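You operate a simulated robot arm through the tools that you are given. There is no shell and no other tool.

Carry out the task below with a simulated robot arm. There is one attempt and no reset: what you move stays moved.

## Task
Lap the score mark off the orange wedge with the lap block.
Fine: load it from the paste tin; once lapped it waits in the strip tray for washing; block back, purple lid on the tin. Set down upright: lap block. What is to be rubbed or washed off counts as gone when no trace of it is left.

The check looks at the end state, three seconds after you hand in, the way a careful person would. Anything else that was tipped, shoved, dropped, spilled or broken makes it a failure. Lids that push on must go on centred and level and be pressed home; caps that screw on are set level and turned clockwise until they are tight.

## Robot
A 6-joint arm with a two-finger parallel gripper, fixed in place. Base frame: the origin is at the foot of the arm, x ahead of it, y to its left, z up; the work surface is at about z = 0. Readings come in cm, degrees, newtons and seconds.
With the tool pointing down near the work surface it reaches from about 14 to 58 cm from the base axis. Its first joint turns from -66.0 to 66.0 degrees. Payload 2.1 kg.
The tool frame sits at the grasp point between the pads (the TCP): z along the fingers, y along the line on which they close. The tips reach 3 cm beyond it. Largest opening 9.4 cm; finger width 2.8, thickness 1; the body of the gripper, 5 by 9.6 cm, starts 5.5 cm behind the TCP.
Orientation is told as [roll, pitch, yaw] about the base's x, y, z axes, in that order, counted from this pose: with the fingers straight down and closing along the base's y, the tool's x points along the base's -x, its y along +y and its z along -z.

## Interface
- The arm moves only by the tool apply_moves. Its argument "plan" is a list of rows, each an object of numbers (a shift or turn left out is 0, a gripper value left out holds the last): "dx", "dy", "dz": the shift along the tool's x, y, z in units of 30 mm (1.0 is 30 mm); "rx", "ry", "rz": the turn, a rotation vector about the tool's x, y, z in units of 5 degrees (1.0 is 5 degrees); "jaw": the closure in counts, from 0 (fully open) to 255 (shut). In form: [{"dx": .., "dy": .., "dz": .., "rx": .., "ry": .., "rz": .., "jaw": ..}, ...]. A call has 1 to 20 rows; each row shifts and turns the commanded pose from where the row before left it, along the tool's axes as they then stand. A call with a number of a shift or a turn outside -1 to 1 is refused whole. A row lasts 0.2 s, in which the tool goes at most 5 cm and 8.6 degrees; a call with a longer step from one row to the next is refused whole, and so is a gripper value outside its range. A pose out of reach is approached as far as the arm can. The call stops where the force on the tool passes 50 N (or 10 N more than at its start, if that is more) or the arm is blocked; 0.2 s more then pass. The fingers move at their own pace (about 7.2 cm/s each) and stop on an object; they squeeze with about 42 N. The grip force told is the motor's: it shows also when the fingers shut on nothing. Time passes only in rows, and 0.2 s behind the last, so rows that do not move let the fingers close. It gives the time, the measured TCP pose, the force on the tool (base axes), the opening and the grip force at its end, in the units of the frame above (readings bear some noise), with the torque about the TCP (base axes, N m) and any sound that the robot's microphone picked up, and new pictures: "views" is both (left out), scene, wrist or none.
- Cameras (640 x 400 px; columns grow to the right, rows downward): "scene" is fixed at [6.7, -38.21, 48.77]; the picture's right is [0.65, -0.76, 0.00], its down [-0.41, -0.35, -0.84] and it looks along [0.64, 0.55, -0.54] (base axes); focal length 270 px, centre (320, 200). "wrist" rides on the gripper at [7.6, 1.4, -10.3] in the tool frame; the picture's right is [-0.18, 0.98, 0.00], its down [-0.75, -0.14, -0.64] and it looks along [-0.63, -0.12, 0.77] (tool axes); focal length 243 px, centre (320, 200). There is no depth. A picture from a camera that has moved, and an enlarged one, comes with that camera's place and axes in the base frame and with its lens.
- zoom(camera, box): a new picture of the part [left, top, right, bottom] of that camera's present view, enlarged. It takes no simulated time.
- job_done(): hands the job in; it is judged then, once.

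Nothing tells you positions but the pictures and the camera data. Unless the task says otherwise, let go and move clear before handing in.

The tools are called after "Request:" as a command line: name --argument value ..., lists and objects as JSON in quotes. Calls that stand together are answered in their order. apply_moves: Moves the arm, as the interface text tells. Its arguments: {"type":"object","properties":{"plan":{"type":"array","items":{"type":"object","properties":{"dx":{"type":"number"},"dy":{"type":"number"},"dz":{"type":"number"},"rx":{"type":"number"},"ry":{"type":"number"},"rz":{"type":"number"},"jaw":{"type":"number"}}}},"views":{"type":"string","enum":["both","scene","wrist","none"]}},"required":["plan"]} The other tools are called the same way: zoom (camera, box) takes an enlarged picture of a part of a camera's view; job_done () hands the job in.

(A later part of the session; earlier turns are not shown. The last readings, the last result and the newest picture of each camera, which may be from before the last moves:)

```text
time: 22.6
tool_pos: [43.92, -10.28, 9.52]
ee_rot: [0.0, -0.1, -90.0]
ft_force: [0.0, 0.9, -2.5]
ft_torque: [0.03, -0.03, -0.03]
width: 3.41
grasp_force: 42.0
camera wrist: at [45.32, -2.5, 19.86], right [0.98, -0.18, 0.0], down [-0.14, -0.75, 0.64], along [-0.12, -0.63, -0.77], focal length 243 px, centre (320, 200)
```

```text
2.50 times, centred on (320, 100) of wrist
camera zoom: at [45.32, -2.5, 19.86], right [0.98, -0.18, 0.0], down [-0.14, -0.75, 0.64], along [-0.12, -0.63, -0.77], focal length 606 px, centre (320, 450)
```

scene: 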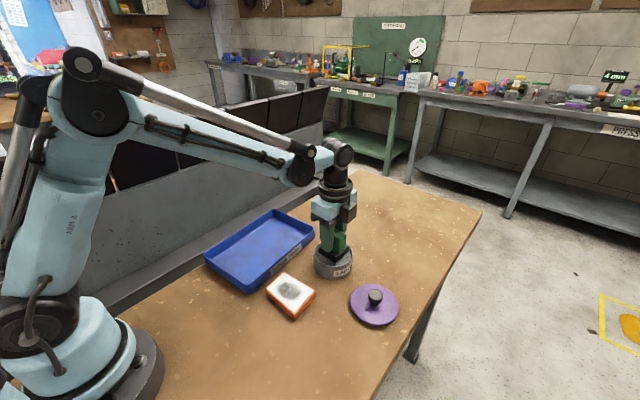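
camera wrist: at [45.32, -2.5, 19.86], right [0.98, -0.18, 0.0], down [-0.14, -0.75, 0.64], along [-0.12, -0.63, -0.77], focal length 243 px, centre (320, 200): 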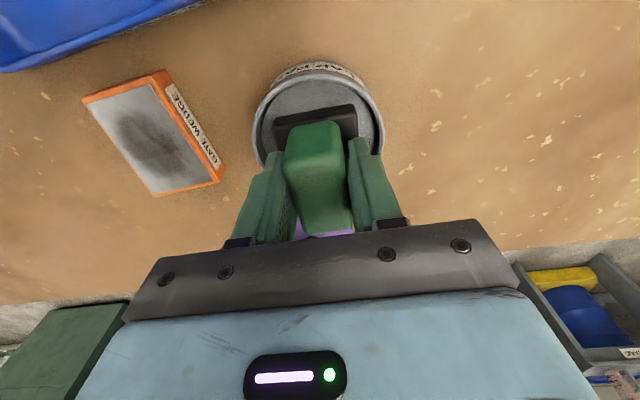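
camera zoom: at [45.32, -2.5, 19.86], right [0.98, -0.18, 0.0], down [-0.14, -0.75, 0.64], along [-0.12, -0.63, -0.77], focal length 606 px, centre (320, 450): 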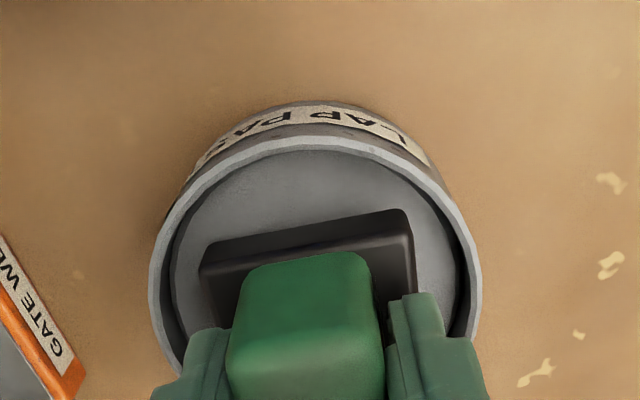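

Request:
apply_moves --plan '[{"dx": 0.06, "dy": 0.03}, {"dz": 0.1}, {"dz": 0.1}, {}]' --views "none"

Request:
apply_moves --plan '[{"dz": 0.07}, {"dz": 0.07}, {}]' --views "none"

Request:
zoom --camera "scene" --box '[300, 220, 370, 290]'

```text
time: 23.6
tool_pos: [43.91, -10.01, 8.75]
ee_rot: [0.0, 0.0, -89.9]
ft_force: [0.4, -0.6, -3.5]
ft_torque: [0.0, -0.03, 0.0]
width: 3.41
grasp_force: 42.0
```

```text
time: 24.4
tool_pos: [43.96, -10.05, 8.52]
ee_rot: [0.0, 0.0, -90.0]
ft_force: [-1.5, 3.2, 32.3]
ft_torque: [0.02, 0.02, 0.03]
width: 3.4
grasp_force: 42.0
```

```text
5.71 times, centred on (335, 255) of scene
camera zoom: at [6.68, -38.2, 48.78], right [0.65, -0.76, 0.0], down [-0.41, -0.35, -0.84], along [0.64, 0.55, -0.54], focal length 1546 px, centre (234, -114)
```

zoom: 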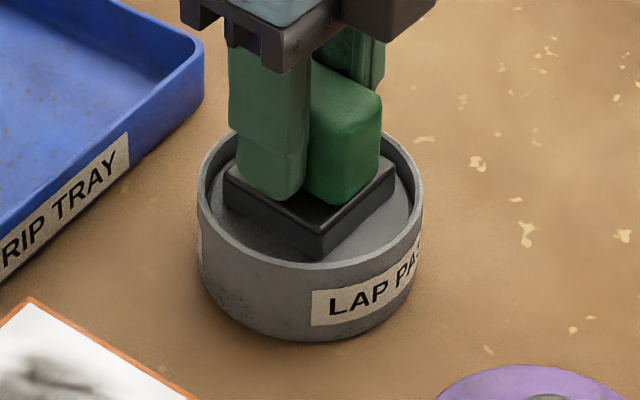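

The pad is pressed on the paste (about 35 N). I'll lift and check whether it is loaded.

Request:
apply_moves --plan '[{}, {"dz": -0.2}, {"dz": -0.5}, {"dz": -1}, {"dz": -1}, {}]'

Request:
zoom --camera "scene" --box '[290, 190, 380, 290]'

```text
time: 25.8
tool_pos: [43.94, -9.99, 16.52]
ee_rot: [0.1, 0.0, -90.0]
ft_force: [0.0, -0.3, -2.6]
ft_torque: [0.02, -0.01, 0.03]
width: 3.42
grasp_force: 41.5
camera wrist: at [45.32, -2.36, 26.93], right [0.98, -0.18, 0.0], down [-0.14, -0.75, 0.64], along [-0.12, -0.63, -0.77], focal length 243 px, centre (320, 200)
```

scene: 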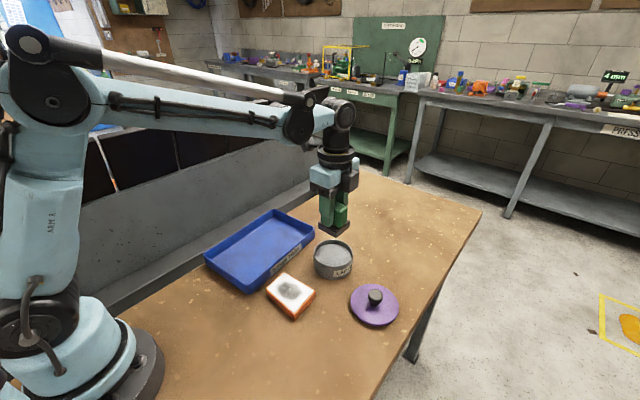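
wrist: 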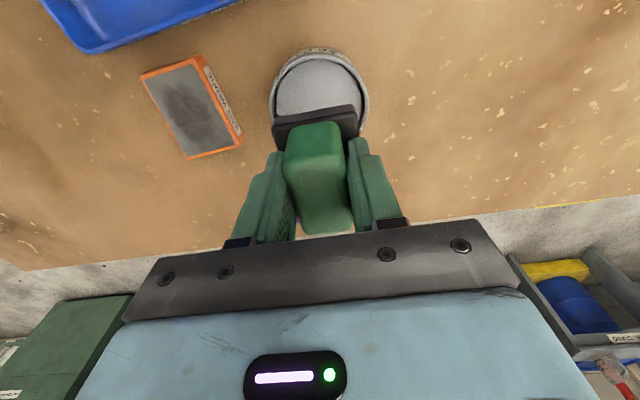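

```text
4.00 times, centred on (335, 240) of scene
camera zoom: at [6.7, -38.21, 48.77], right [0.65, -0.76, 0.0], down [-0.41, -0.35, -0.84], along [0.64, 0.55, -0.54], focal length 1082 px, centre (260, 40)
```

zoom: 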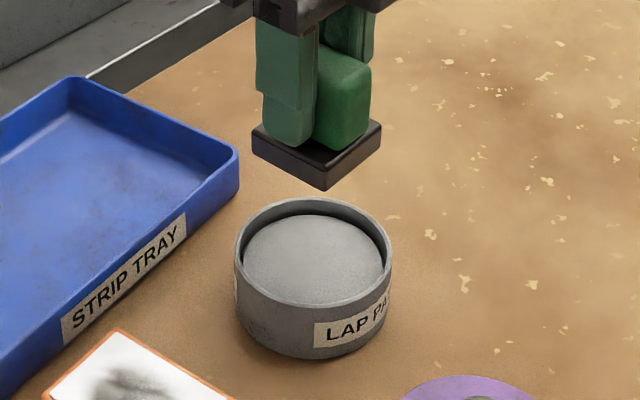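

Request:
zoom --camera "scene" --box '[310, 205, 355, 245]'

```text
10.00 times, centred on (332, 225) of scene
camera zoom: at [6.7, -38.21, 48.77], right [0.65, -0.76, 0.0], down [-0.41, -0.35, -0.84], along [0.64, 0.55, -0.54], focal length 2705 px, centre (195, -50)
```

zoom: 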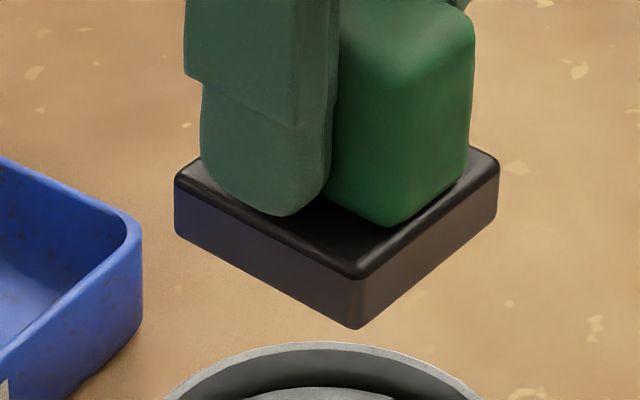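

Moving to the wedge: hover the block over the mark's centre (about 31, -8.8) at a safe height.

Request:
apply_moves --plan '[{"dy": -0.87, "dx": 0.08}, {"dy": -0.87, "dx": 0.08}, {"dy": -0.87, "dx": 0.08}, {"dy": -0.87, "dx": 0.08}, {"dy": -0.87, "dx": 0.08}, {"dz": 0.7}, {"dz": 0.7}, {"dz": 0.7}, {}]'

Request:
zoom --camera "scene" --box '[250, 240, 340, 330]'

Request:
zoom --camera "wrist" --box '[200, 20, 440, 210]'

```text
time: 27.8
tool_pos: [30.6, -8.94, 10.21]
ee_rot: [-0.1, -0.1, -90.0]
ft_force: [0.6, 0.2, -3.0]
ft_torque: [0.02, -0.01, -0.01]
width: 3.41
grasp_force: 41.7
camera wrist: at [32.02, -1.16, 20.58], right [0.98, -0.18, 0.0], down [-0.14, -0.75, 0.64], along [-0.12, -0.63, -0.77], focal length 243 px, centre (320, 200)
```

scene: 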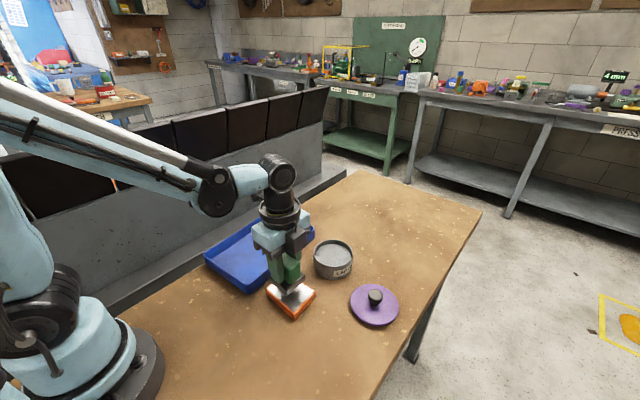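
wrist: 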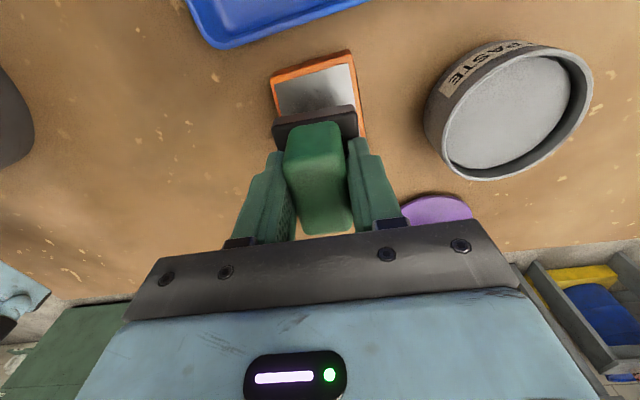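

```text
4.44 times, centred on (295, 285) of scene
camera zoom: at [6.7, -38.21, 48.77], right [0.65, -0.76, 0.0], down [-0.41, -0.35, -0.84], along [0.64, 0.55, -0.54], focal length 1202 px, centre (431, -178)
```

zoom: 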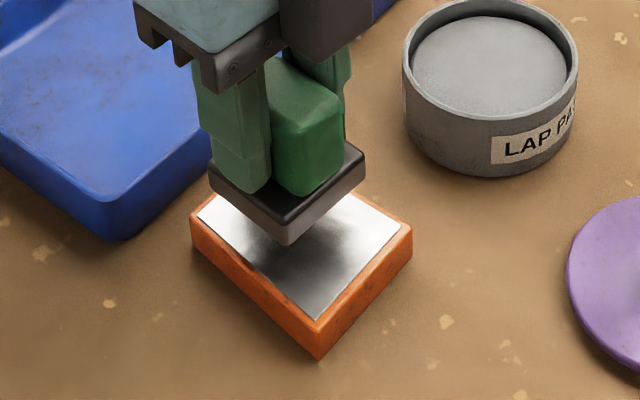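

```text
2.11 times, centred on (320, 115) of wrist
camera zoom: at [32.02, -1.16, 20.58], right [0.98, -0.18, 0.0], down [-0.14, -0.75, 0.64], along [-0.12, -0.63, -0.77], focal length 511 px, centre (320, 379)
```

zoom: 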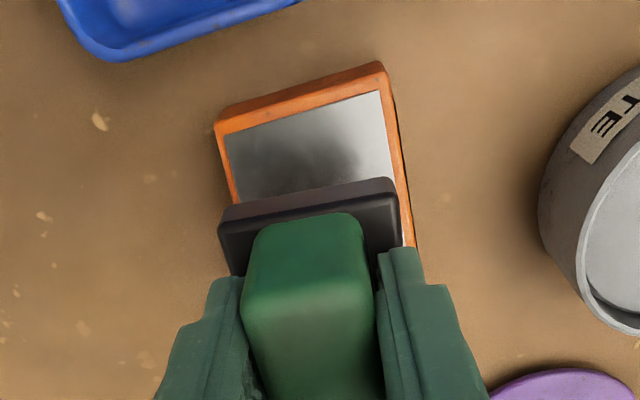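

Request:
apply_moves --plan '[{"dz": 0.45}, {"dz": 0.45}, {}, {"dz": 0.03}, {}]' --views "none"

Request:
zoom --camera "scene" --box '[250, 240, 340, 330]'

```text
time: 29.0
tool_pos: [30.89, -8.97, 7.45]
ee_rot: [0.0, 0.0, -90.0]
ft_force: [0.4, 0.0, -2.7]
ft_torque: [0.0, -0.01, 0.0]
width: 3.43
grasp_force: 42.1
```

```text
4.44 times, centred on (295, 285) of scene
camera zoom: at [6.7, -38.21, 48.77], right [0.65, -0.76, 0.0], down [-0.41, -0.35, -0.84], along [0.64, 0.55, -0.54], focal length 1202 px, centre (431, -178)
```

zoom: 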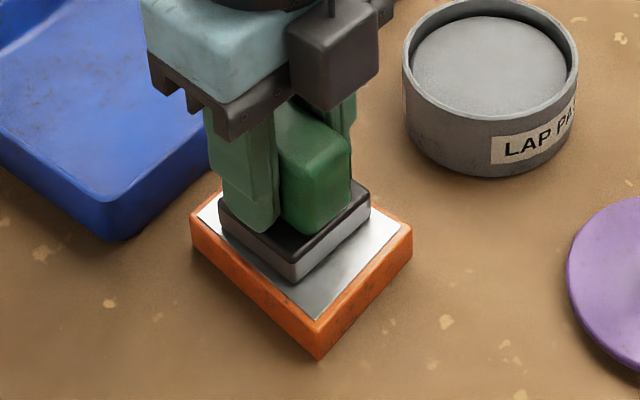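

Request:
apply_moves --plan '[{"dz": 0.05}, {"dz": 0.05}, {}]' --views "none"

Request:
apply_moves --plan '[{"dz": 0.03}, {}]' --views "none"

Request:
apply_moves --plan '[{"dz": 0.03}, {}]' --views "none"

```text
time: 29.8
tool_pos: [30.94, -8.88, 6.91]
ee_rot: [0.0, -0.1, -90.1]
ft_force: [-6.0, 4.1, 32.1]
ft_torque: [0.04, 0.03, -0.02]
width: 3.39
grasp_force: 42.1
```

```text
time: 30.4
tool_pos: [30.91, -9.0, 7.07]
ee_rot: [0.0, 0.0, -90.0]
ft_force: [-5.4, 2.6, 32.6]
ft_torque: [0.03, 0.06, -0.03]
width: 3.4
grasp_force: 42.6
```

```text
time: 31.0
tool_pos: [30.92, -8.84, 7.09]
ee_rot: [-0.2, 0.0, -90.0]
ft_force: [-2.2, 0.9, 12.6]
ft_torque: [-0.03, -0.32, 0.05]
width: 3.43
grasp_force: 41.8
stopped in row 2: the force on the tool passed its limit at 51 N (the readings are from after the stop); the commanded pose is now the measured one
```

Contact at about 13 N. Now a gentle trial stroke along y, watching the forces and whether the wedge stays put.

Request:
apply_moves --plan '[{"dx": 0.15}, {"dx": 0.15}, {"dx": 0.15}, {"dx": 0.15}, {}]'

Request:
zoom --camera "scene" --box '[250, 240, 340, 330]'

```text
time: 32.2
tool_pos: [30.98, -7.14, 6.97]
ee_rot: [0.0, 0.1, -90.0]
ft_force: [0.2, -0.7, -2.3]
ft_torque: [0.0, 0.02, 0.01]
width: 3.4
grasp_force: 41.9
camera wrist: at [32.3, 0.58, 17.39], right [0.98, -0.18, 0.0], down [-0.14, -0.75, 0.64], along [-0.12, -0.63, -0.77], focal length 243 px, centre (320, 200)
```

scene: 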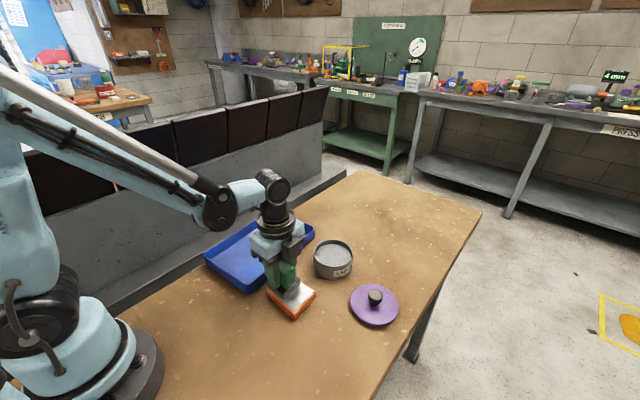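
wrist: 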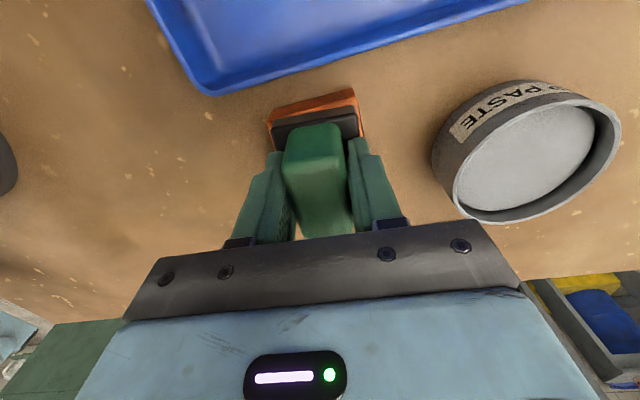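

```text
4.44 times, centred on (295, 285) of scene
camera zoom: at [6.7, -38.21, 48.77], right [0.65, -0.76, 0.0], down [-0.41, -0.35, -0.84], along [0.64, 0.55, -0.54], focal length 1202 px, centre (431, -178)
```

zoom: 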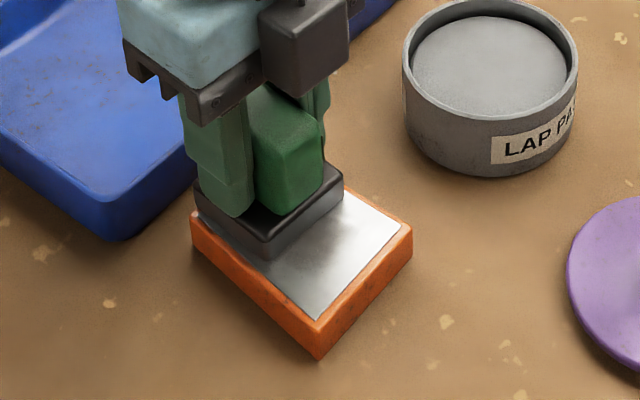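

The wedge stayed put; contact was lost on the stroke. I'll press slightly more.

Request:
apply_moves --plan '[{"dz": 0.02}, {}]' --views "none"

Request:
apply_moves --plan '[{"dz": 0.02}, {}]' --views "none"

```text
time: 32.8
tool_pos: [30.86, -7.13, 6.97]
ee_rot: [-0.1, -0.1, -90.1]
ft_force: [-6.0, 2.7, 48.6]
ft_torque: [-0.23, -0.2, -0.01]
width: 3.43
grasp_force: 42.2
```

```text
time: 33.2
tool_pos: [30.98, -7.14, 6.96]
ee_rot: [-0.2, 0.0, -90.0]
ft_force: [-2.8, 1.6, 18.1]
ft_torque: [-0.1, -0.34, -0.01]
width: 3.39
grasp_force: 42.0
stopped in row 1: the force on the tool passed its limit at 65 N (the readings are from after the stop); the commanded pose is now the measured one
```

Request:
apply_moves --plan '[{"dx": -0.15}, {"dx": -0.15}]' --views "none"

Request:
apply_moves --plan '[{"dx": -0.15}, {"dx": -0.15}]' --views "none"

Request:
apply_moves --plan '[{"dx": -0.15}, {"dx": -0.15}]'

Request:
zoom --camera "scene" --box '[250, 240, 340, 330]'

```text
time: 33.8
tool_pos: [31.0, -7.99, 7.03]
ee_rot: [-0.2, 0.1, -90.0]
ft_force: [-0.5, 0.2, -3.4]
ft_torque: [0.0, 0.02, 0.0]
width: 3.39
grasp_force: 42.3
```

```text
time: 34.4
tool_pos: [31.07, -8.85, 7.01]
ee_rot: [-0.1, 0.2, -89.9]
ft_force: [2.5, 16.3, 41.1]
ft_torque: [-0.36, -0.33, 0.12]
width: 3.43
grasp_force: 42.5
```

```text
time: 34.9
tool_pos: [31.0, -9.47, 6.96]
ee_rot: [-0.1, 0.2, -89.9]
ft_force: [-1.1, 1.2, 13.1]
ft_torque: [-0.4, -0.27, -0.03]
width: 3.4
grasp_force: 42.0
stopped in row 2: the force on the tool passed its limit at 58 N (the readings are from after the stop); the commanded pose is now the measured one
camera wrist: at [32.36, -1.81, 17.4], right [0.98, -0.18, 0.0], down [-0.14, -0.76, 0.64], along [-0.12, -0.63, -0.77], focal length 243 px, centre (320, 200)
```

scene: 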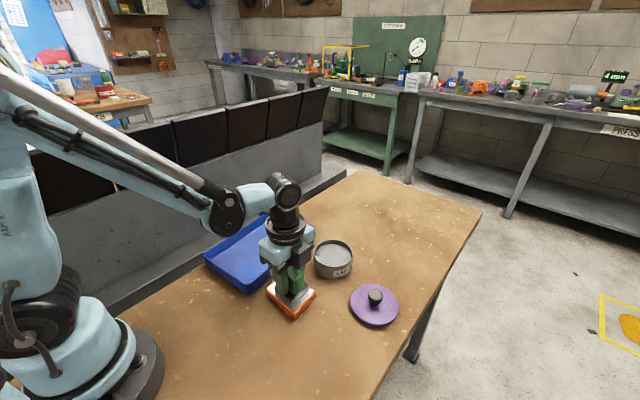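
wrist: 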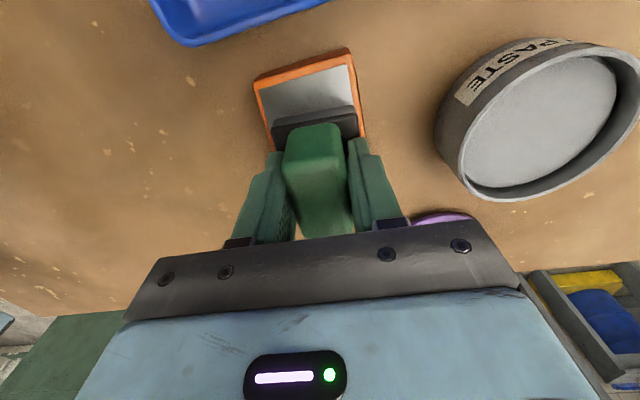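

```text
4.44 times, centred on (295, 285) of scene
camera zoom: at [6.69, -38.21, 48.77], right [0.65, -0.76, 0.0], down [-0.41, -0.35, -0.84], along [0.64, 0.55, -0.54], focal length 1202 px, centre (431, -178)
```

zoom: 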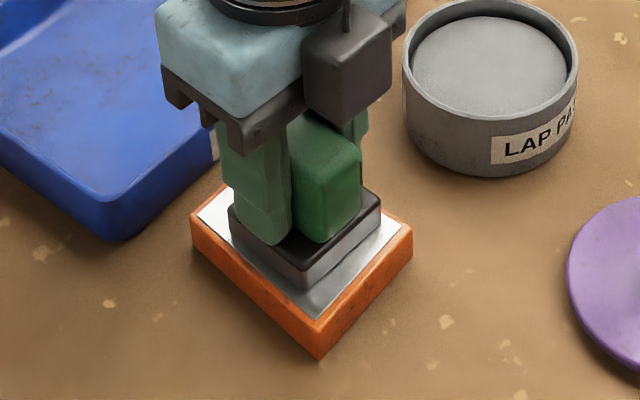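

Request:
zoom --camera "wrist" --box '[230, 40, 390, 170]'

```text
3.08 times, centred on (310, 105) of wrist
camera zoom: at [32.36, -1.81, 17.4], right [0.98, -0.18, 0.0], down [-0.14, -0.76, 0.64], along [-0.12, -0.63, -0.77], focal length 746 px, centre (351, 492)
```

zoom: 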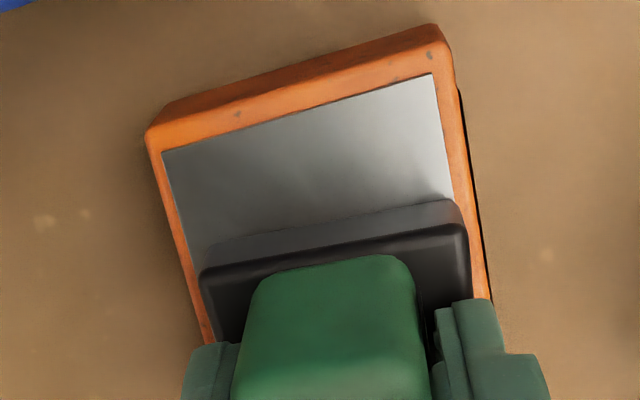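

The +y part of the face is clearing, so the lapping works. Continuing the strokes toward -y.

Request:
apply_moves --plan '[{"dx": -0.15, "dz": -0.004}, {"dx": -0.15, "dz": -0.004}]' --views "none"

Request:
apply_moves --plan '[{"dx": -0.15, "dz": -0.004}, {"dx": -0.15, "dz": -0.004}]' --views "none"

```text
time: 35.5
tool_pos: [31.04, -10.47, 6.99]
ee_rot: [0.0, 0.2, -89.9]
ft_force: [0.1, 3.7, 4.9]
ft_torque: [-0.06, -0.22, 0.11]
width: 3.41
grasp_force: 43.0
```

```text
time: 36.1
tool_pos: [31.01, -11.35, 6.97]
ee_rot: [0.0, 0.2, -89.9]
ft_force: [1.0, 4.3, 7.7]
ft_torque: [-0.03, -0.26, 0.11]
width: 3.39
grasp_force: 41.3
```

Request:
apply_moves --plan '[{"dx": 0.15, "dz": 0.003}, {"dx": 0.15, "dz": 0.003}, {"dx": 0.15, "dz": 0.003}]' --views "none"

Request:
apply_moves --plan '[{"dx": 0.15, "dz": 0.003}, {"dx": 0.15, "dz": 0.003}, {"dx": 0.15, "dz": 0.003}]' --views "none"

Request:
apply_moves --plan '[{"dx": 0.15, "dz": 0.003}, {"dx": 0.15, "dz": 0.003}, {"dx": 0.15, "dz": 0.003}]' --views "none"

Request:
zoom --camera "scene" --box '[250, 240, 340, 330]'

```text
time: 36.9
tool_pos: [31.02, -10.21, 7.08]
ee_rot: [-0.1, 0.1, -90.2]
ft_force: [1.4, -12.9, 30.9]
ft_torque: [-0.51, -0.28, -0.11]
width: 3.43
grasp_force: 42.0
```

```text
time: 37.8
tool_pos: [30.84, -8.73, 7.09]
ee_rot: [-0.2, 0.1, -89.9]
ft_force: [-1.5, -0.5, 13.1]
ft_torque: [0.09, -0.34, 0.02]
width: 3.39
grasp_force: 42.1
stopped in row 3: the force on the tool passed its limit at 52 N (the readings are from after the stop); the commanded pose is now the measured one
```

```text
time: 38.5
tool_pos: [30.98, -7.39, 7.04]
ee_rot: [-0.3, -0.1, -90.0]
ft_force: [0.3, -9.7, 23.8]
ft_torque: [-0.04, -0.42, -0.12]
width: 3.43
grasp_force: 41.9
```

```text
4.44 times, centred on (295, 285) of scene
camera zoom: at [6.69, -38.21, 48.77], right [0.65, -0.76, 0.0], down [-0.41, -0.35, -0.84], along [0.64, 0.55, -0.54], focal length 1202 px, centre (431, -178)
```

zoom: 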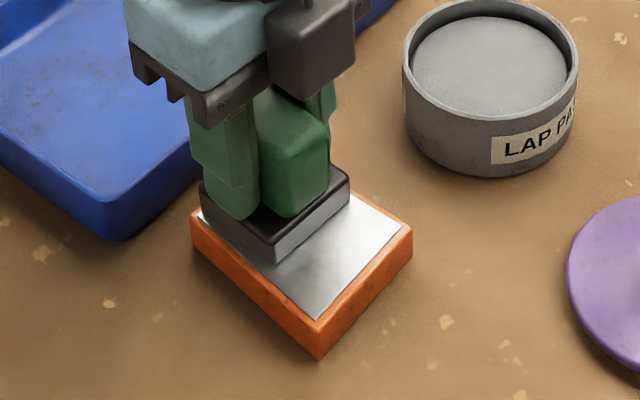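

Request:
apply_moves --plan '[{"dy": -0.1}, {"dy": -0.1}, {"dx": 0.12}, {"dx": 0.12}]' --views "none"

Request:
apply_moves --plan '[{"dx": -0.15, "dz": -0.003}, {"dx": -0.15, "dz": -0.003}, {"dx": -0.15, "dz": -0.003}]' --views "none"

Request:
apply_moves --plan '[{"dx": -0.15, "dz": -0.001}, {"dx": -0.15, "dz": -0.001}, {"dx": -0.15, "dz": -0.001}]' --views "none"

Request:
apply_moves --plan '[{"dx": -0.15, "dz": -0.001}, {"dx": -0.15, "dz": -0.001}, {"dx": -0.15, "dz": -0.001}]'

Request:
zoom --camera "wrist" --box '[230, 40, 390, 170]'

```text
time: 39.5
tool_pos: [30.27, -6.78, 7.15]
ee_rot: [-0.2, -0.1, -90.2]
ft_force: [0.2, -10.8, 25.4]
ft_torque: [-0.23, -0.68, -0.25]
width: 3.42
grasp_force: 41.8
```

```text
time: 40.4
tool_pos: [30.32, -8.04, 7.02]
ee_rot: [-0.2, 0.1, -89.9]
ft_force: [-0.9, 12.6, 32.9]
ft_torque: [0.04, -0.46, 0.19]
width: 3.41
grasp_force: 42.1
```

```text
time: 41.1
tool_pos: [30.47, -9.44, 7.05]
ee_rot: [-0.1, 0.1, -90.1]
ft_force: [0.6, 9.0, 20.4]
ft_torque: [0.33, -0.48, 0.18]
width: 3.36
grasp_force: 42.0
```

```text
time: 42.0
tool_pos: [30.2, -10.82, 6.98]
ee_rot: [-0.2, 0.0, -90.1]
ft_force: [0.3, 0.8, -2.4]
ft_torque: [0.02, 0.01, -0.05]
width: 3.37
grasp_force: 42.6
camera wrist: at [31.69, -3.16, 17.39], right [0.98, -0.19, 0.0], down [-0.14, -0.75, 0.64], along [-0.12, -0.63, -0.77], focal length 243 px, centre (320, 200)
```

scene: 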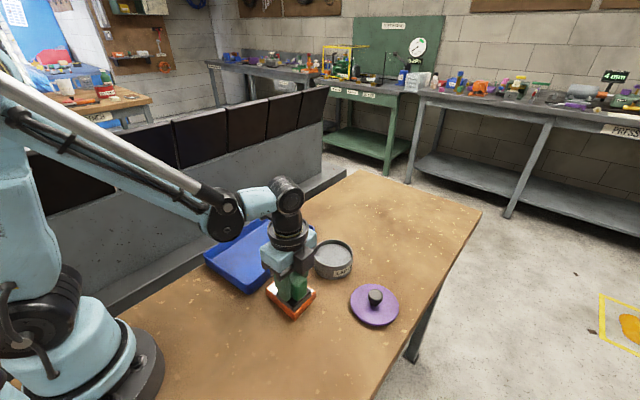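
wrist: 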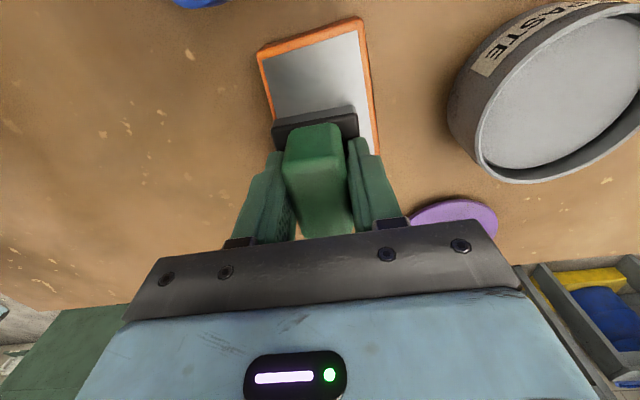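

```text
3.08 times, centred on (310, 105) of wrist
camera zoom: at [31.69, -3.16, 17.39], right [0.98, -0.19, 0.0], down [-0.14, -0.75, 0.64], along [-0.12, -0.63, -0.77], focal length 746 px, centre (351, 492)
```

zoom: 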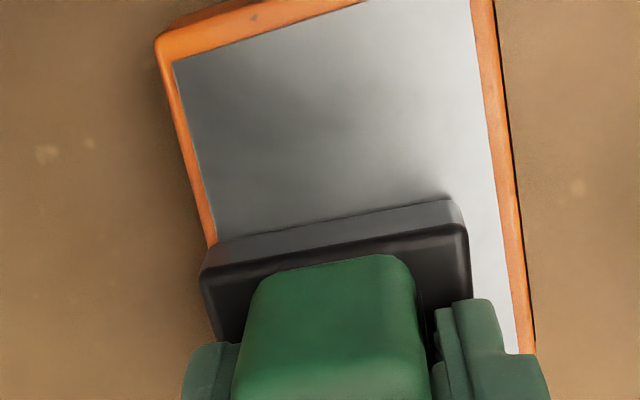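

Mostly clean. One more pass on the +x side, then I'll lift and inspect.

Request:
apply_moves --plan '[{"dz": 0.006, "dx": -0.1}, {"dy": 0.15}, {"dy": 0.15}, {"dy": 0.1}]' --views "none"

Request:
apply_moves --plan '[{"dx": 0.15, "dz": 0.002}, {"dx": 0.15, "dz": 0.002}, {"dx": 0.15, "dz": 0.002}]' --views "none"

Request:
apply_moves --plan '[{"dx": 0.15}, {"dx": 0.15}, {"dx": 0.15}]' --views "none"

Request:
apply_moves --plan '[{"dx": 0.15}, {"dx": 0.15}, {"dx": 0.15}]' --views "none"

```text
time: 43.0
tool_pos: [31.48, -11.11, 7.05]
ee_rot: [-0.3, 0.1, -89.9]
ft_force: [-10.5, -1.4, 24.9]
ft_torque: [0.19, -0.18, 0.03]
width: 3.39
grasp_force: 41.6
```

```text
time: 43.6
tool_pos: [31.57, -10.22, 7.07]
ee_rot: [-0.1, -0.2, -90.1]
ft_force: [-1.5, -1.1, 14.6]
ft_torque: [0.37, -0.12, 0.01]
width: 3.41
grasp_force: 42.4
stopped in row 3: the force on the tool passed its limit at 54 N (the readings are from after the stop); the commanded pose is now the measured one
```

```text
time: 44.5
tool_pos: [31.69, -9.11, 7.05]
ee_rot: [-0.2, -0.5, -90.2]
ft_force: [-2.3, -2.5, 15.6]
ft_torque: [0.38, -0.19, 0.02]
width: 3.42
grasp_force: 42.0
stopped in row 3: the force on the tool passed its limit at 52 N (the readings are from after the stop); the commanded pose is now the measured one
```

```text
time: 45.4
tool_pos: [31.85, -7.83, 6.94]
ee_rot: [-0.1, -0.7, -90.3]
ft_force: [3.5, -18.0, 44.8]
ft_torque: [0.3, -0.04, -0.03]
width: 3.37
grasp_force: 42.3
```

Request:
apply_moves --plan '[{"dz": -0.02}, {"dx": 0.15}, {"dx": 0.15}, {"dz": -0.2}, {"dz": -0.8}, {"dz": -1}, {"dx": -1}, {"dx": -1}, {"dx": -1}, {}]'

Request:
zoom --camera "scene" --box '[250, 255, 330, 335]'

Request:
zoom --camera "wrist" --box '[200, 0, 440, 190]'

```text
time: 47.5
tool_pos: [31.69, -15.79, 13.03]
ee_rot: [-0.2, -0.5, -90.2]
ft_force: [0.5, -0.8, -3.1]
ft_torque: [0.01, -0.03, -0.03]
width: 3.4
grasp_force: 42.5
camera wrist: at [33.12, -8.05, 23.48], right [0.98, -0.19, 0.0], down [-0.14, -0.75, 0.65], along [-0.12, -0.64, -0.76], focal length 243 px, centre (320, 200)
```

scene: 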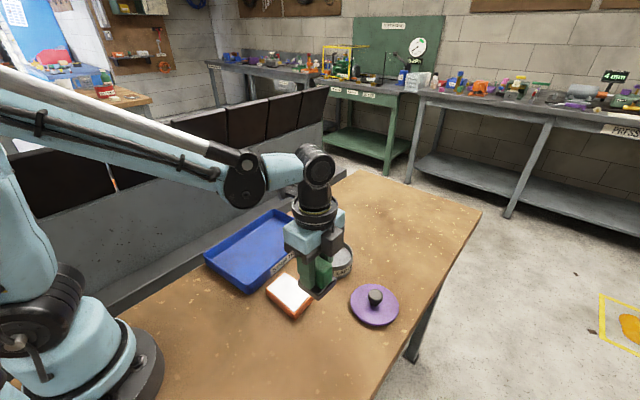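
wrist: 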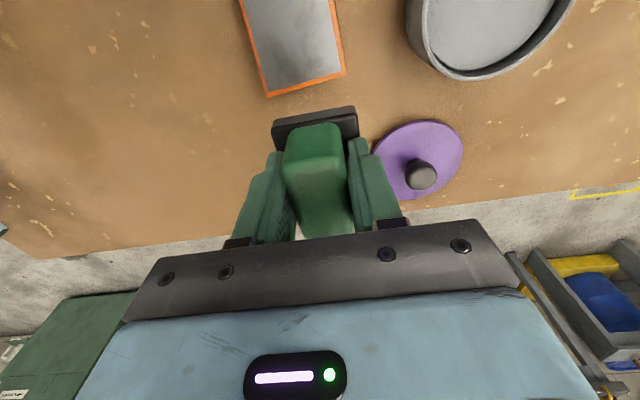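

```text
5.00 times, centred on (290, 295) of scene
camera zoom: at [6.7, -38.21, 48.77], right [0.65, -0.76, 0.0], down [-0.41, -0.35, -0.84], along [0.64, 0.55, -0.54], focal length 1352 px, centre (470, -275)
```

zoom: 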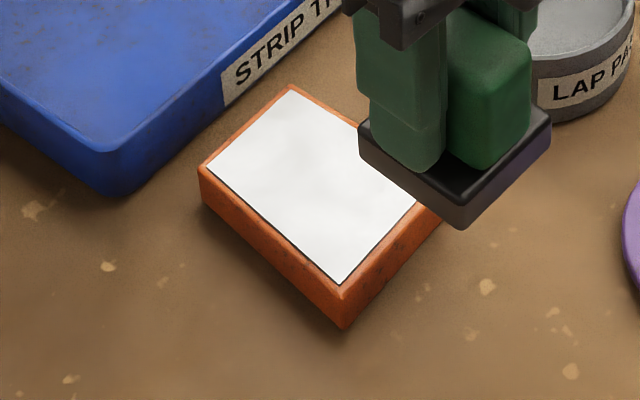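

```text
2.11 times, centred on (320, 95) of wrist
camera zoom: at [33.12, -8.05, 23.48], right [0.98, -0.19, 0.0], down [-0.14, -0.75, 0.65], along [-0.12, -0.64, -0.76], focal length 511 px, centre (320, 421)
```

zoom: 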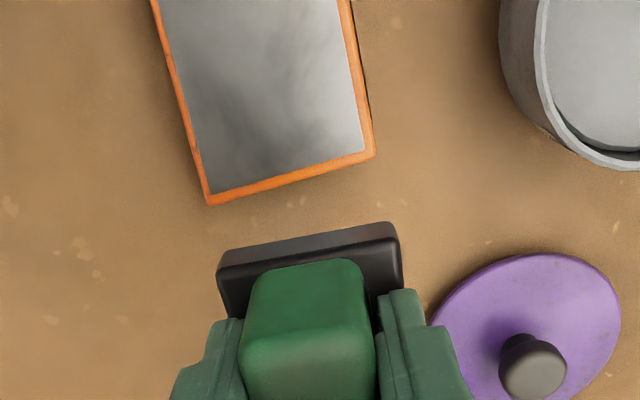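

Request:
zoom --camera "scene" --box '[270, 270, 314, 314]'

Request:
zoom --camera "wrist" --box '[230, 0, 350, 100]'

```text
9.09 times, centred on (292, 292) of scene
camera zoom: at [6.7, -38.21, 48.77], right [0.65, -0.76, 0.0], down [-0.41, -0.35, -0.84], along [0.64, 0.55, -0.54], focal length 2459 px, centre (574, -636)
```

zoom: 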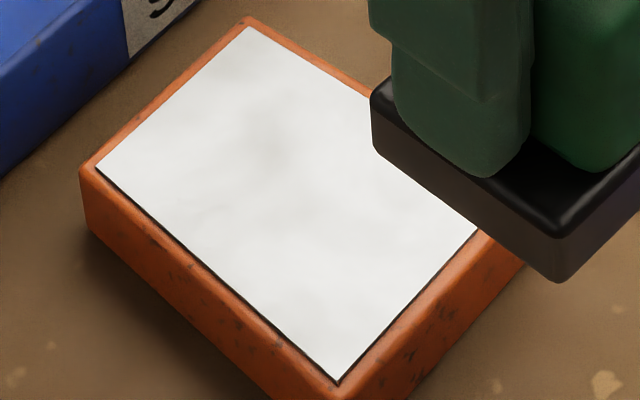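

```text
4.00 times, centred on (290, 50) of wrist
camera zoom: at [33.12, -8.05, 23.48], right [0.98, -0.19, 0.0], down [-0.14, -0.75, 0.65], along [-0.12, -0.64, -0.76], focal length 970 px, centre (440, 800)
```

zoom: 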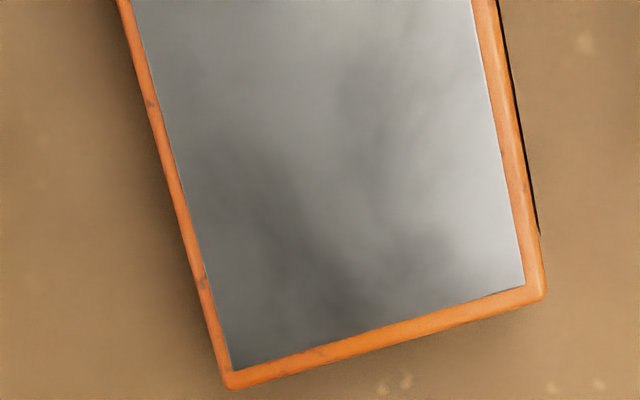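

The score line is gone but I see a faint grey shadow around (31.5, -7.5). I'll level the tool and make more passes to be sure no trace remains.

Request:
apply_moves --plan '[{"rx": 0.1, "ry": 0.04, "rz": -0.04}, {"dx": 0.83, "dy": -0.08}, {"dx": 0.83, "dy": -0.08}, {"dz": 0.6}, {"dz": 0.6}, {"dz": 0.66}, {}]' --views "none"

Request:
apply_moves --plan '[{"dz": 0.02}, {"dz": 0.02}, {"dz": 0.02}, {}]' --views "none"

Request:
apply_moves --plan '[{"dz": 0.01}, {"dz": 0.01}, {}]' --views "none"

```text
time: 49.1
tool_pos: [31.13, -10.67, 7.5]
ee_rot: [-0.7, -0.4, -90.1]
ft_force: [0.2, 0.7, -3.1]
ft_torque: [0.0, -0.01, 0.0]
width: 3.39
grasp_force: 41.9
```

```text
time: 50.1
tool_pos: [31.06, -10.72, 7.42]
ee_rot: [-0.7, -0.3, -90.0]
ft_force: [-0.8, -1.2, -3.0]
ft_torque: [0.0, 0.01, 0.0]
width: 3.41
grasp_force: 41.7
```

```text
time: 51.0
tool_pos: [31.06, -10.78, 7.16]
ee_rot: [-0.6, -0.3, -90.0]
ft_force: [0.4, -1.1, -3.3]
ft_torque: [-0.02, 0.02, -0.03]
width: 3.43
grasp_force: 41.6
```

Request:
apply_moves --plan '[{"rx": -0.13, "ry": 0.06}, {"dz": 0.01}, {"dz": 0.01}, {}]' --views "none"

Request:
apply_moves --plan '[{"dz": 0.01}, {"dz": 0.01}, {}]' --views "none"

```text
time: 52.0
tool_pos: [31.22, -10.86, 7.17]
ee_rot: [0.0, 0.0, -90.0]
ft_force: [-0.1, -0.2, -3.7]
ft_torque: [-0.01, 0.0, 0.02]
width: 3.43
grasp_force: 42.4
```

```text
time: 52.8
tool_pos: [31.13, -10.75, 7.08]
ee_rot: [0.0, 0.0, -90.0]
ft_force: [0.1, -0.7, -3.5]
ft_torque: [0.0, -0.02, -0.01]
width: 3.39
grasp_force: 42.0
```

Request:
apply_moves --plan '[{"dz": 0.01}, {"dz": 0.01}, {}]' --views "none"

Request:
apply_moves --plan '[{"dz": 0.008}, {}]' --views "none"

Request:
apply_moves --plan '[{"dz": 0.006}, {}]' --views "none"

```text
time: 53.5
tool_pos: [31.07, -10.68, 7.05]
ee_rot: [0.0, 0.0, -90.0]
ft_force: [0.1, 0.0, -1.8]
ft_torque: [0.02, 0.01, -0.02]
width: 3.41
grasp_force: 42.2
```

```text
time: 54.1
tool_pos: [31.09, -10.72, 7.03]
ee_rot: [0.0, 0.0, -90.0]
ft_force: [-0.2, -0.4, -2.6]
ft_torque: [0.0, -0.01, 0.02]
width: 3.38
grasp_force: 41.8
```

```text
time: 54.8
tool_pos: [31.23, -10.72, 7.15]
ee_rot: [0.0, 0.1, -90.0]
ft_force: [-0.6, 0.0, -2.6]
ft_torque: [0.03, -0.02, -0.01]
width: 3.4
grasp_force: 41.8
```

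Request:
apply_moves --plan '[{"dz": 0.008}, {"dz": 0.008}, {}]' --views "none"

Request:
apply_moves --plan '[{"dz": 0.008}, {}]' --views "none"

Request:
apply_moves --plan '[{"dz": 0.004}, {}]' --views "none"

```text
time: 55.5
tool_pos: [30.97, -10.7, 7.1]
ee_rot: [0.1, 0.1, -90.0]
ft_force: [-0.3, 0.3, -2.7]
ft_torque: [0.01, -0.03, -0.05]
width: 3.43
grasp_force: 42.5
```

```text
time: 56.1
tool_pos: [31.2, -10.67, 6.99]
ee_rot: [0.0, 0.0, -90.0]
ft_force: [0.3, 0.0, -2.6]
ft_torque: [-0.03, 0.01, 0.02]
width: 3.41
grasp_force: 42.3
```

```text
time: 56.8
tool_pos: [31.05, -10.7, 7.01]
ee_rot: [0.0, 0.0, -90.0]
ft_force: [0.5, 0.5, 7.0]
ft_torque: [-0.25, 0.01, 0.01]
width: 3.42
grasp_force: 41.5
```

Light contact made. Stroking the full length, in both directions.

Request:
apply_moves --plan '[{"dx": 0.15, "dz": 0.003}, {"dx": 0.15, "dz": 0.001}, {"dx": 0.15, "dz": 0.001}]' --views "none"

Request:
apply_moves --plan '[{"dx": 0.15, "dz": 0.001}, {"dx": 0.15, "dz": 0.001}, {"dx": 0.15, "dz": 0.001}]' --views "none"

Request:
apply_moves --plan '[{"dx": 0.15, "dz": 0.001}, {"dx": 0.15, "dz": 0.001}, {"dx": 0.15, "dz": 0.001}]' --views "none"

```text
time: 57.5
tool_pos: [31.16, -9.56, 7.02]
ee_rot: [0.0, 0.0, -89.9]
ft_force: [0.7, -5.4, 12.4]
ft_torque: [-0.37, 0.03, 0.02]
width: 3.41
grasp_force: 41.8
```

```text
time: 58.4
tool_pos: [31.17, -8.15, 7.03]
ee_rot: [0.0, 0.1, -90.0]
ft_force: [1.1, -10.0, 25.0]
ft_torque: [-0.22, 0.04, 0.08]
width: 3.42
grasp_force: 41.9
```

```text
time: 59.1
tool_pos: [31.17, -6.65, 7.12]
ee_rot: [0.1, 0.0, -90.1]
ft_force: [-0.3, -7.7, 14.0]
ft_torque: [-0.38, 0.03, -0.02]
width: 3.39
grasp_force: 41.8
```

Request:
apply_moves --plan '[{"dy": 0.1}, {"dy": 0.1}, {"dx": -0.15, "dz": -0.001}, {"dx": -0.15, "dz": -0.001}, {"dx": -0.15, "dz": -0.001}, {"dx": -0.15, "dz": -0.001}, {"dx": -0.15, "dz": -0.001}]' --views "none"

Request:
apply_moves --plan '[{"dx": -0.15}, {"dx": -0.15}, {"dx": -0.15}, {"dx": -0.15}, {"dx": -0.15}]' --views "none"

Request:
apply_moves --plan '[{"dy": -0.1}, {"dy": -0.15}, {"dy": -0.15}, {"dx": 0.15}, {"dx": 0.15}, {"dx": 0.15}, {"dx": 0.15}]' --views "none"

Request:
apply_moves --plan '[{"dx": 0.15}, {"dx": 0.15}, {"dx": 0.15}, {"dx": 0.15}, {"dx": 0.15}, {"dx": 0.15}]' --views "none"

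```text
time: 60.8
tool_pos: [31.73, -8.9, 6.91]
ee_rot: [0.0, 0.2, -89.9]
ft_force: [-0.8, 6.9, 14.7]
ft_torque: [0.12, -0.01, -0.01]
width: 3.41
grasp_force: 42.2
```

```text
time: 62.0
tool_pos: [31.73, -11.07, 6.94]
ee_rot: [0.0, 0.3, -89.9]
ft_force: [-1.8, 11.3, 27.5]
ft_torque: [-0.19, 0.06, 0.0]
width: 3.42
grasp_force: 41.7
```

```text
time: 62.7
tool_pos: [30.98, -11.32, 7.05]
ee_rot: [0.1, 0.0, -89.9]
ft_force: [0.5, 0.6, 14.7]
ft_torque: [0.28, 0.5, -0.02]
width: 3.41
grasp_force: 41.2
stopped in row 3: the force on the tool passed its limit at 54 N (the readings are from after the stop); the commanded pose is now the measured one
```

```text
time: 63.4
tool_pos: [31.19, -10.22, 6.92]
ee_rot: [0.2, -0.2, -90.1]
ft_force: [0.5, 0.5, 14.2]
ft_torque: [0.42, 0.41, 0.03]
width: 3.4
grasp_force: 42.4
stopped in row 3: the force on the tool passed its limit at 52 N (the readings are from after the stop); the commanded pose is now the measured one
```

Request:
apply_moves --plan '[{"dz": -0.006}, {"dy": -0.1}, {"dy": -0.1}]' --views "none"

Request:
apply_moves --plan '[{"dx": 0.15}, {"dx": 0.15}, {"dx": 0.15}]' --views "none"

Request:
apply_moves --plan '[{"dx": 0.15}, {"dx": 0.15}, {"dx": 0.15}, {"dx": 0.15}]' --views "none"

```text
time: 64.2
tool_pos: [30.54, -10.29, 7.06]
ee_rot: [0.4, -0.3, -90.0]
ft_force: [1.9, 0.5, 3.9]
ft_torque: [0.16, 0.04, -0.04]
width: 3.4
grasp_force: 41.9
```

```text
time: 65.0
tool_pos: [30.36, -8.92, 6.97]
ee_rot: [0.2, -0.3, -90.1]
ft_force: [-0.6, -5.1, 12.1]
ft_torque: [0.08, 0.38, 0.12]
width: 3.39
grasp_force: 42.2
```

```text
time: 66.0
tool_pos: [30.38, -7.16, 6.88]
ee_rot: [0.3, -0.4, -90.2]
ft_force: [-1.3, -10.5, 25.6]
ft_torque: [0.18, 0.49, 0.17]
width: 3.4
grasp_force: 41.9
```

Request:
apply_moves --plan '[{"rx": 0.05, "ry": 0.07, "rz": -0.02}, {"dy": 0.15}, {"dy": 0.15}, {"dy": 0.15}]' --views "none"

Request:
apply_moves --plan '[{"dx": -0.15}, {"dx": -0.15}, {"dx": -0.1}, {"dy": -0.15}, {"dy": -0.15}, {"dy": -0.1}]' --views "none"

Request:
apply_moves --plan '[{"dx": -0.15}, {"dx": -0.15}, {"dx": -0.15}, {"dy": 0.15}, {"dy": 0.15}, {"dy": 0.1}]' --views "none"

Request:
apply_moves --plan '[{"dz": -0.3}, {"dz": -0.8}, {"dx": -1}, {"dx": -1}, {"dx": -1, "dy": -0.4}, {"dx": -0.5, "dy": -0.4}, {}]'

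Request:
zoom --camera "scene" --box '[270, 270, 314, 314]'

Request:
zoom --camera "wrist" --box '[230, 0, 390, 110]'

```text
time: 66.6
tool_pos: [30.81, -6.99, 7.01]
ee_rot: [-0.3, 0.1, -90.2]
ft_force: [-3.0, 1.3, 16.4]
ft_torque: [-0.25, -0.34, 0.03]
width: 3.42
grasp_force: 42.2
stopped in row 2: the force on the tool passed its limit at 53 N (the readings are from after the stop); the commanded pose is now the measured one
```

```text
time: 68.0
tool_pos: [29.29, -8.45, 7.01]
ee_rot: [0.0, 0.0, -90.1]
ft_force: [6.3, -0.8, 11.6]
ft_torque: [-0.13, -0.67, 0.02]
width: 3.44
grasp_force: 41.9
```

```text
time: 69.4
tool_pos: [30.75, -9.7, 7.05]
ee_rot: [-0.2, 0.0, -90.1]
ft_force: [0.7, -0.6, -3.1]
ft_torque: [0.04, 0.0, -0.04]
width: 3.39
grasp_force: 41.9
```

```text
time: 71.0
tool_pos: [28.24, -20.21, 10.29]
ee_rot: [-0.2, 0.1, -90.1]
ft_force: [-0.1, 0.6, -3.1]
ft_torque: [0.0, -0.02, 0.06]
width: 3.42
grasp_force: 42.0
camera wrist: at [29.69, -12.41, 20.74], right [0.98, -0.19, 0.0], down [-0.14, -0.75, 0.64], along [-0.12, -0.63, -0.77], focal length 243 px, centre (320, 200)
```

scene: 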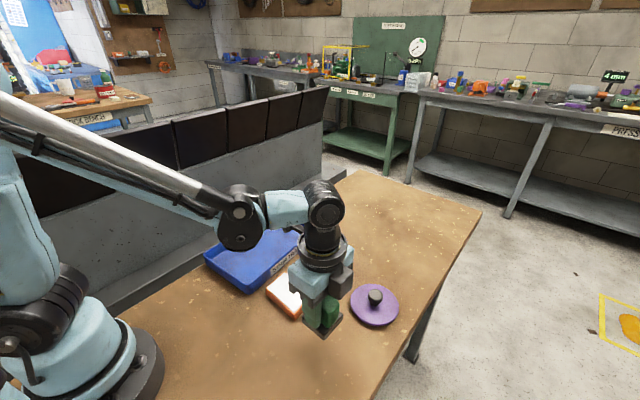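
wrist: 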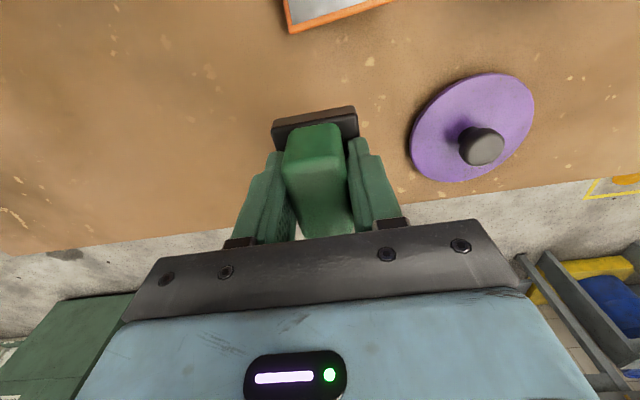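

```text
9.09 times, centred on (292, 292) of scene
camera zoom: at [6.7, -38.21, 48.77], right [0.65, -0.76, 0.0], down [-0.41, -0.35, -0.84], along [0.64, 0.55, -0.54], focal length 2459 px, centre (574, -636)
```

zoom: 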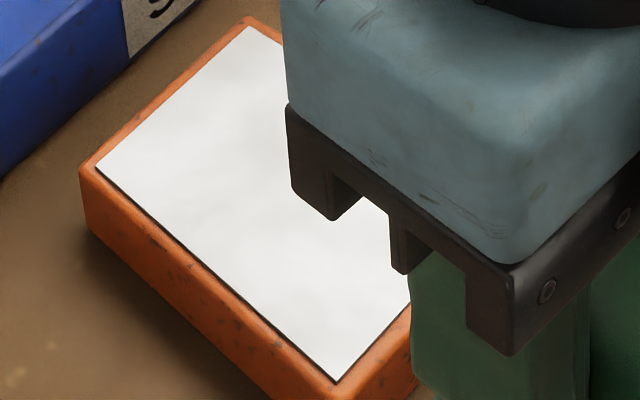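

```text
3.64 times, centred on (310, 55) of wrist
camera zoom: at [29.69, -12.41, 20.74], right [0.98, -0.19, 0.0], down [-0.14, -0.75, 0.64], along [-0.12, -0.63, -0.77], focal length 882 px, centre (356, 727)
```

zoom: 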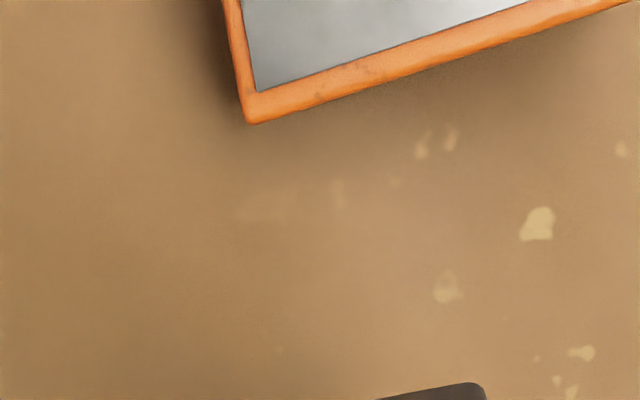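

I'll move aside to see the whole face from the scene camera.

Request:
apply_moves --plan '[{"dz": -0.8}, {"dy": 0.9, "dz": -0.5}, {"dy": 0.9, "dz": -0.5}, {"dy": 0.9}, {"dy": 0.9}, {"dy": 0.9}, {}]' --views "scene"

Request:
zoom --camera "scene" --box '[270, 270, 314, 314]'

Request:
zoom --camera "scene" --box '[262, 262, 322, 322]'

```text
time: 72.6
tool_pos: [41.86, -20.13, 15.72]
ee_rot: [-0.3, 0.1, -90.1]
ft_force: [0.0, 0.4, -1.9]
ft_torque: [-0.02, 0.03, -0.02]
width: 3.44
grasp_force: 42.2
```

scene: 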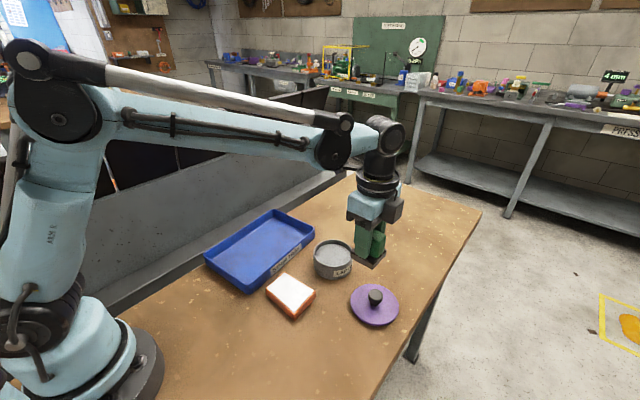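

```text
9.09 times, centred on (292, 292) of scene
camera zoom: at [6.7, -38.21, 48.77], right [0.65, -0.76, 0.0], down [-0.41, -0.35, -0.84], along [0.64, 0.55, -0.54], focal length 2459 px, centre (574, -636)
```

zoom: 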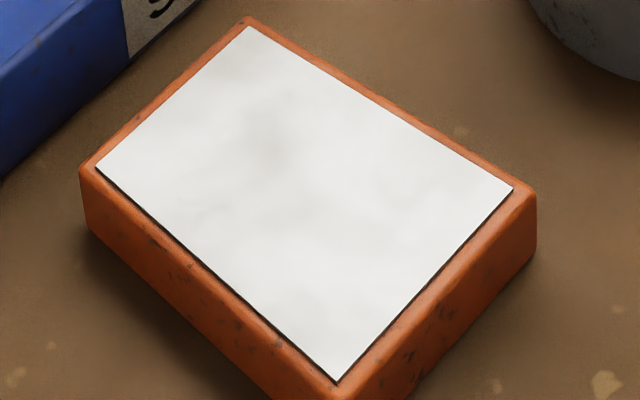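

```text
6.67 times, centred on (292, 292) of scene
camera zoom: at [6.7, -38.21, 48.77], right [0.65, -0.76, 0.0], down [-0.41, -0.35, -0.84], along [0.64, 0.55, -0.54], focal length 1803 px, centre (507, -413)
```

zoom: 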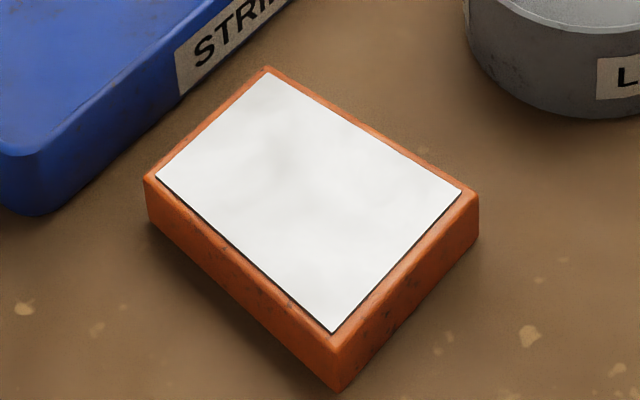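

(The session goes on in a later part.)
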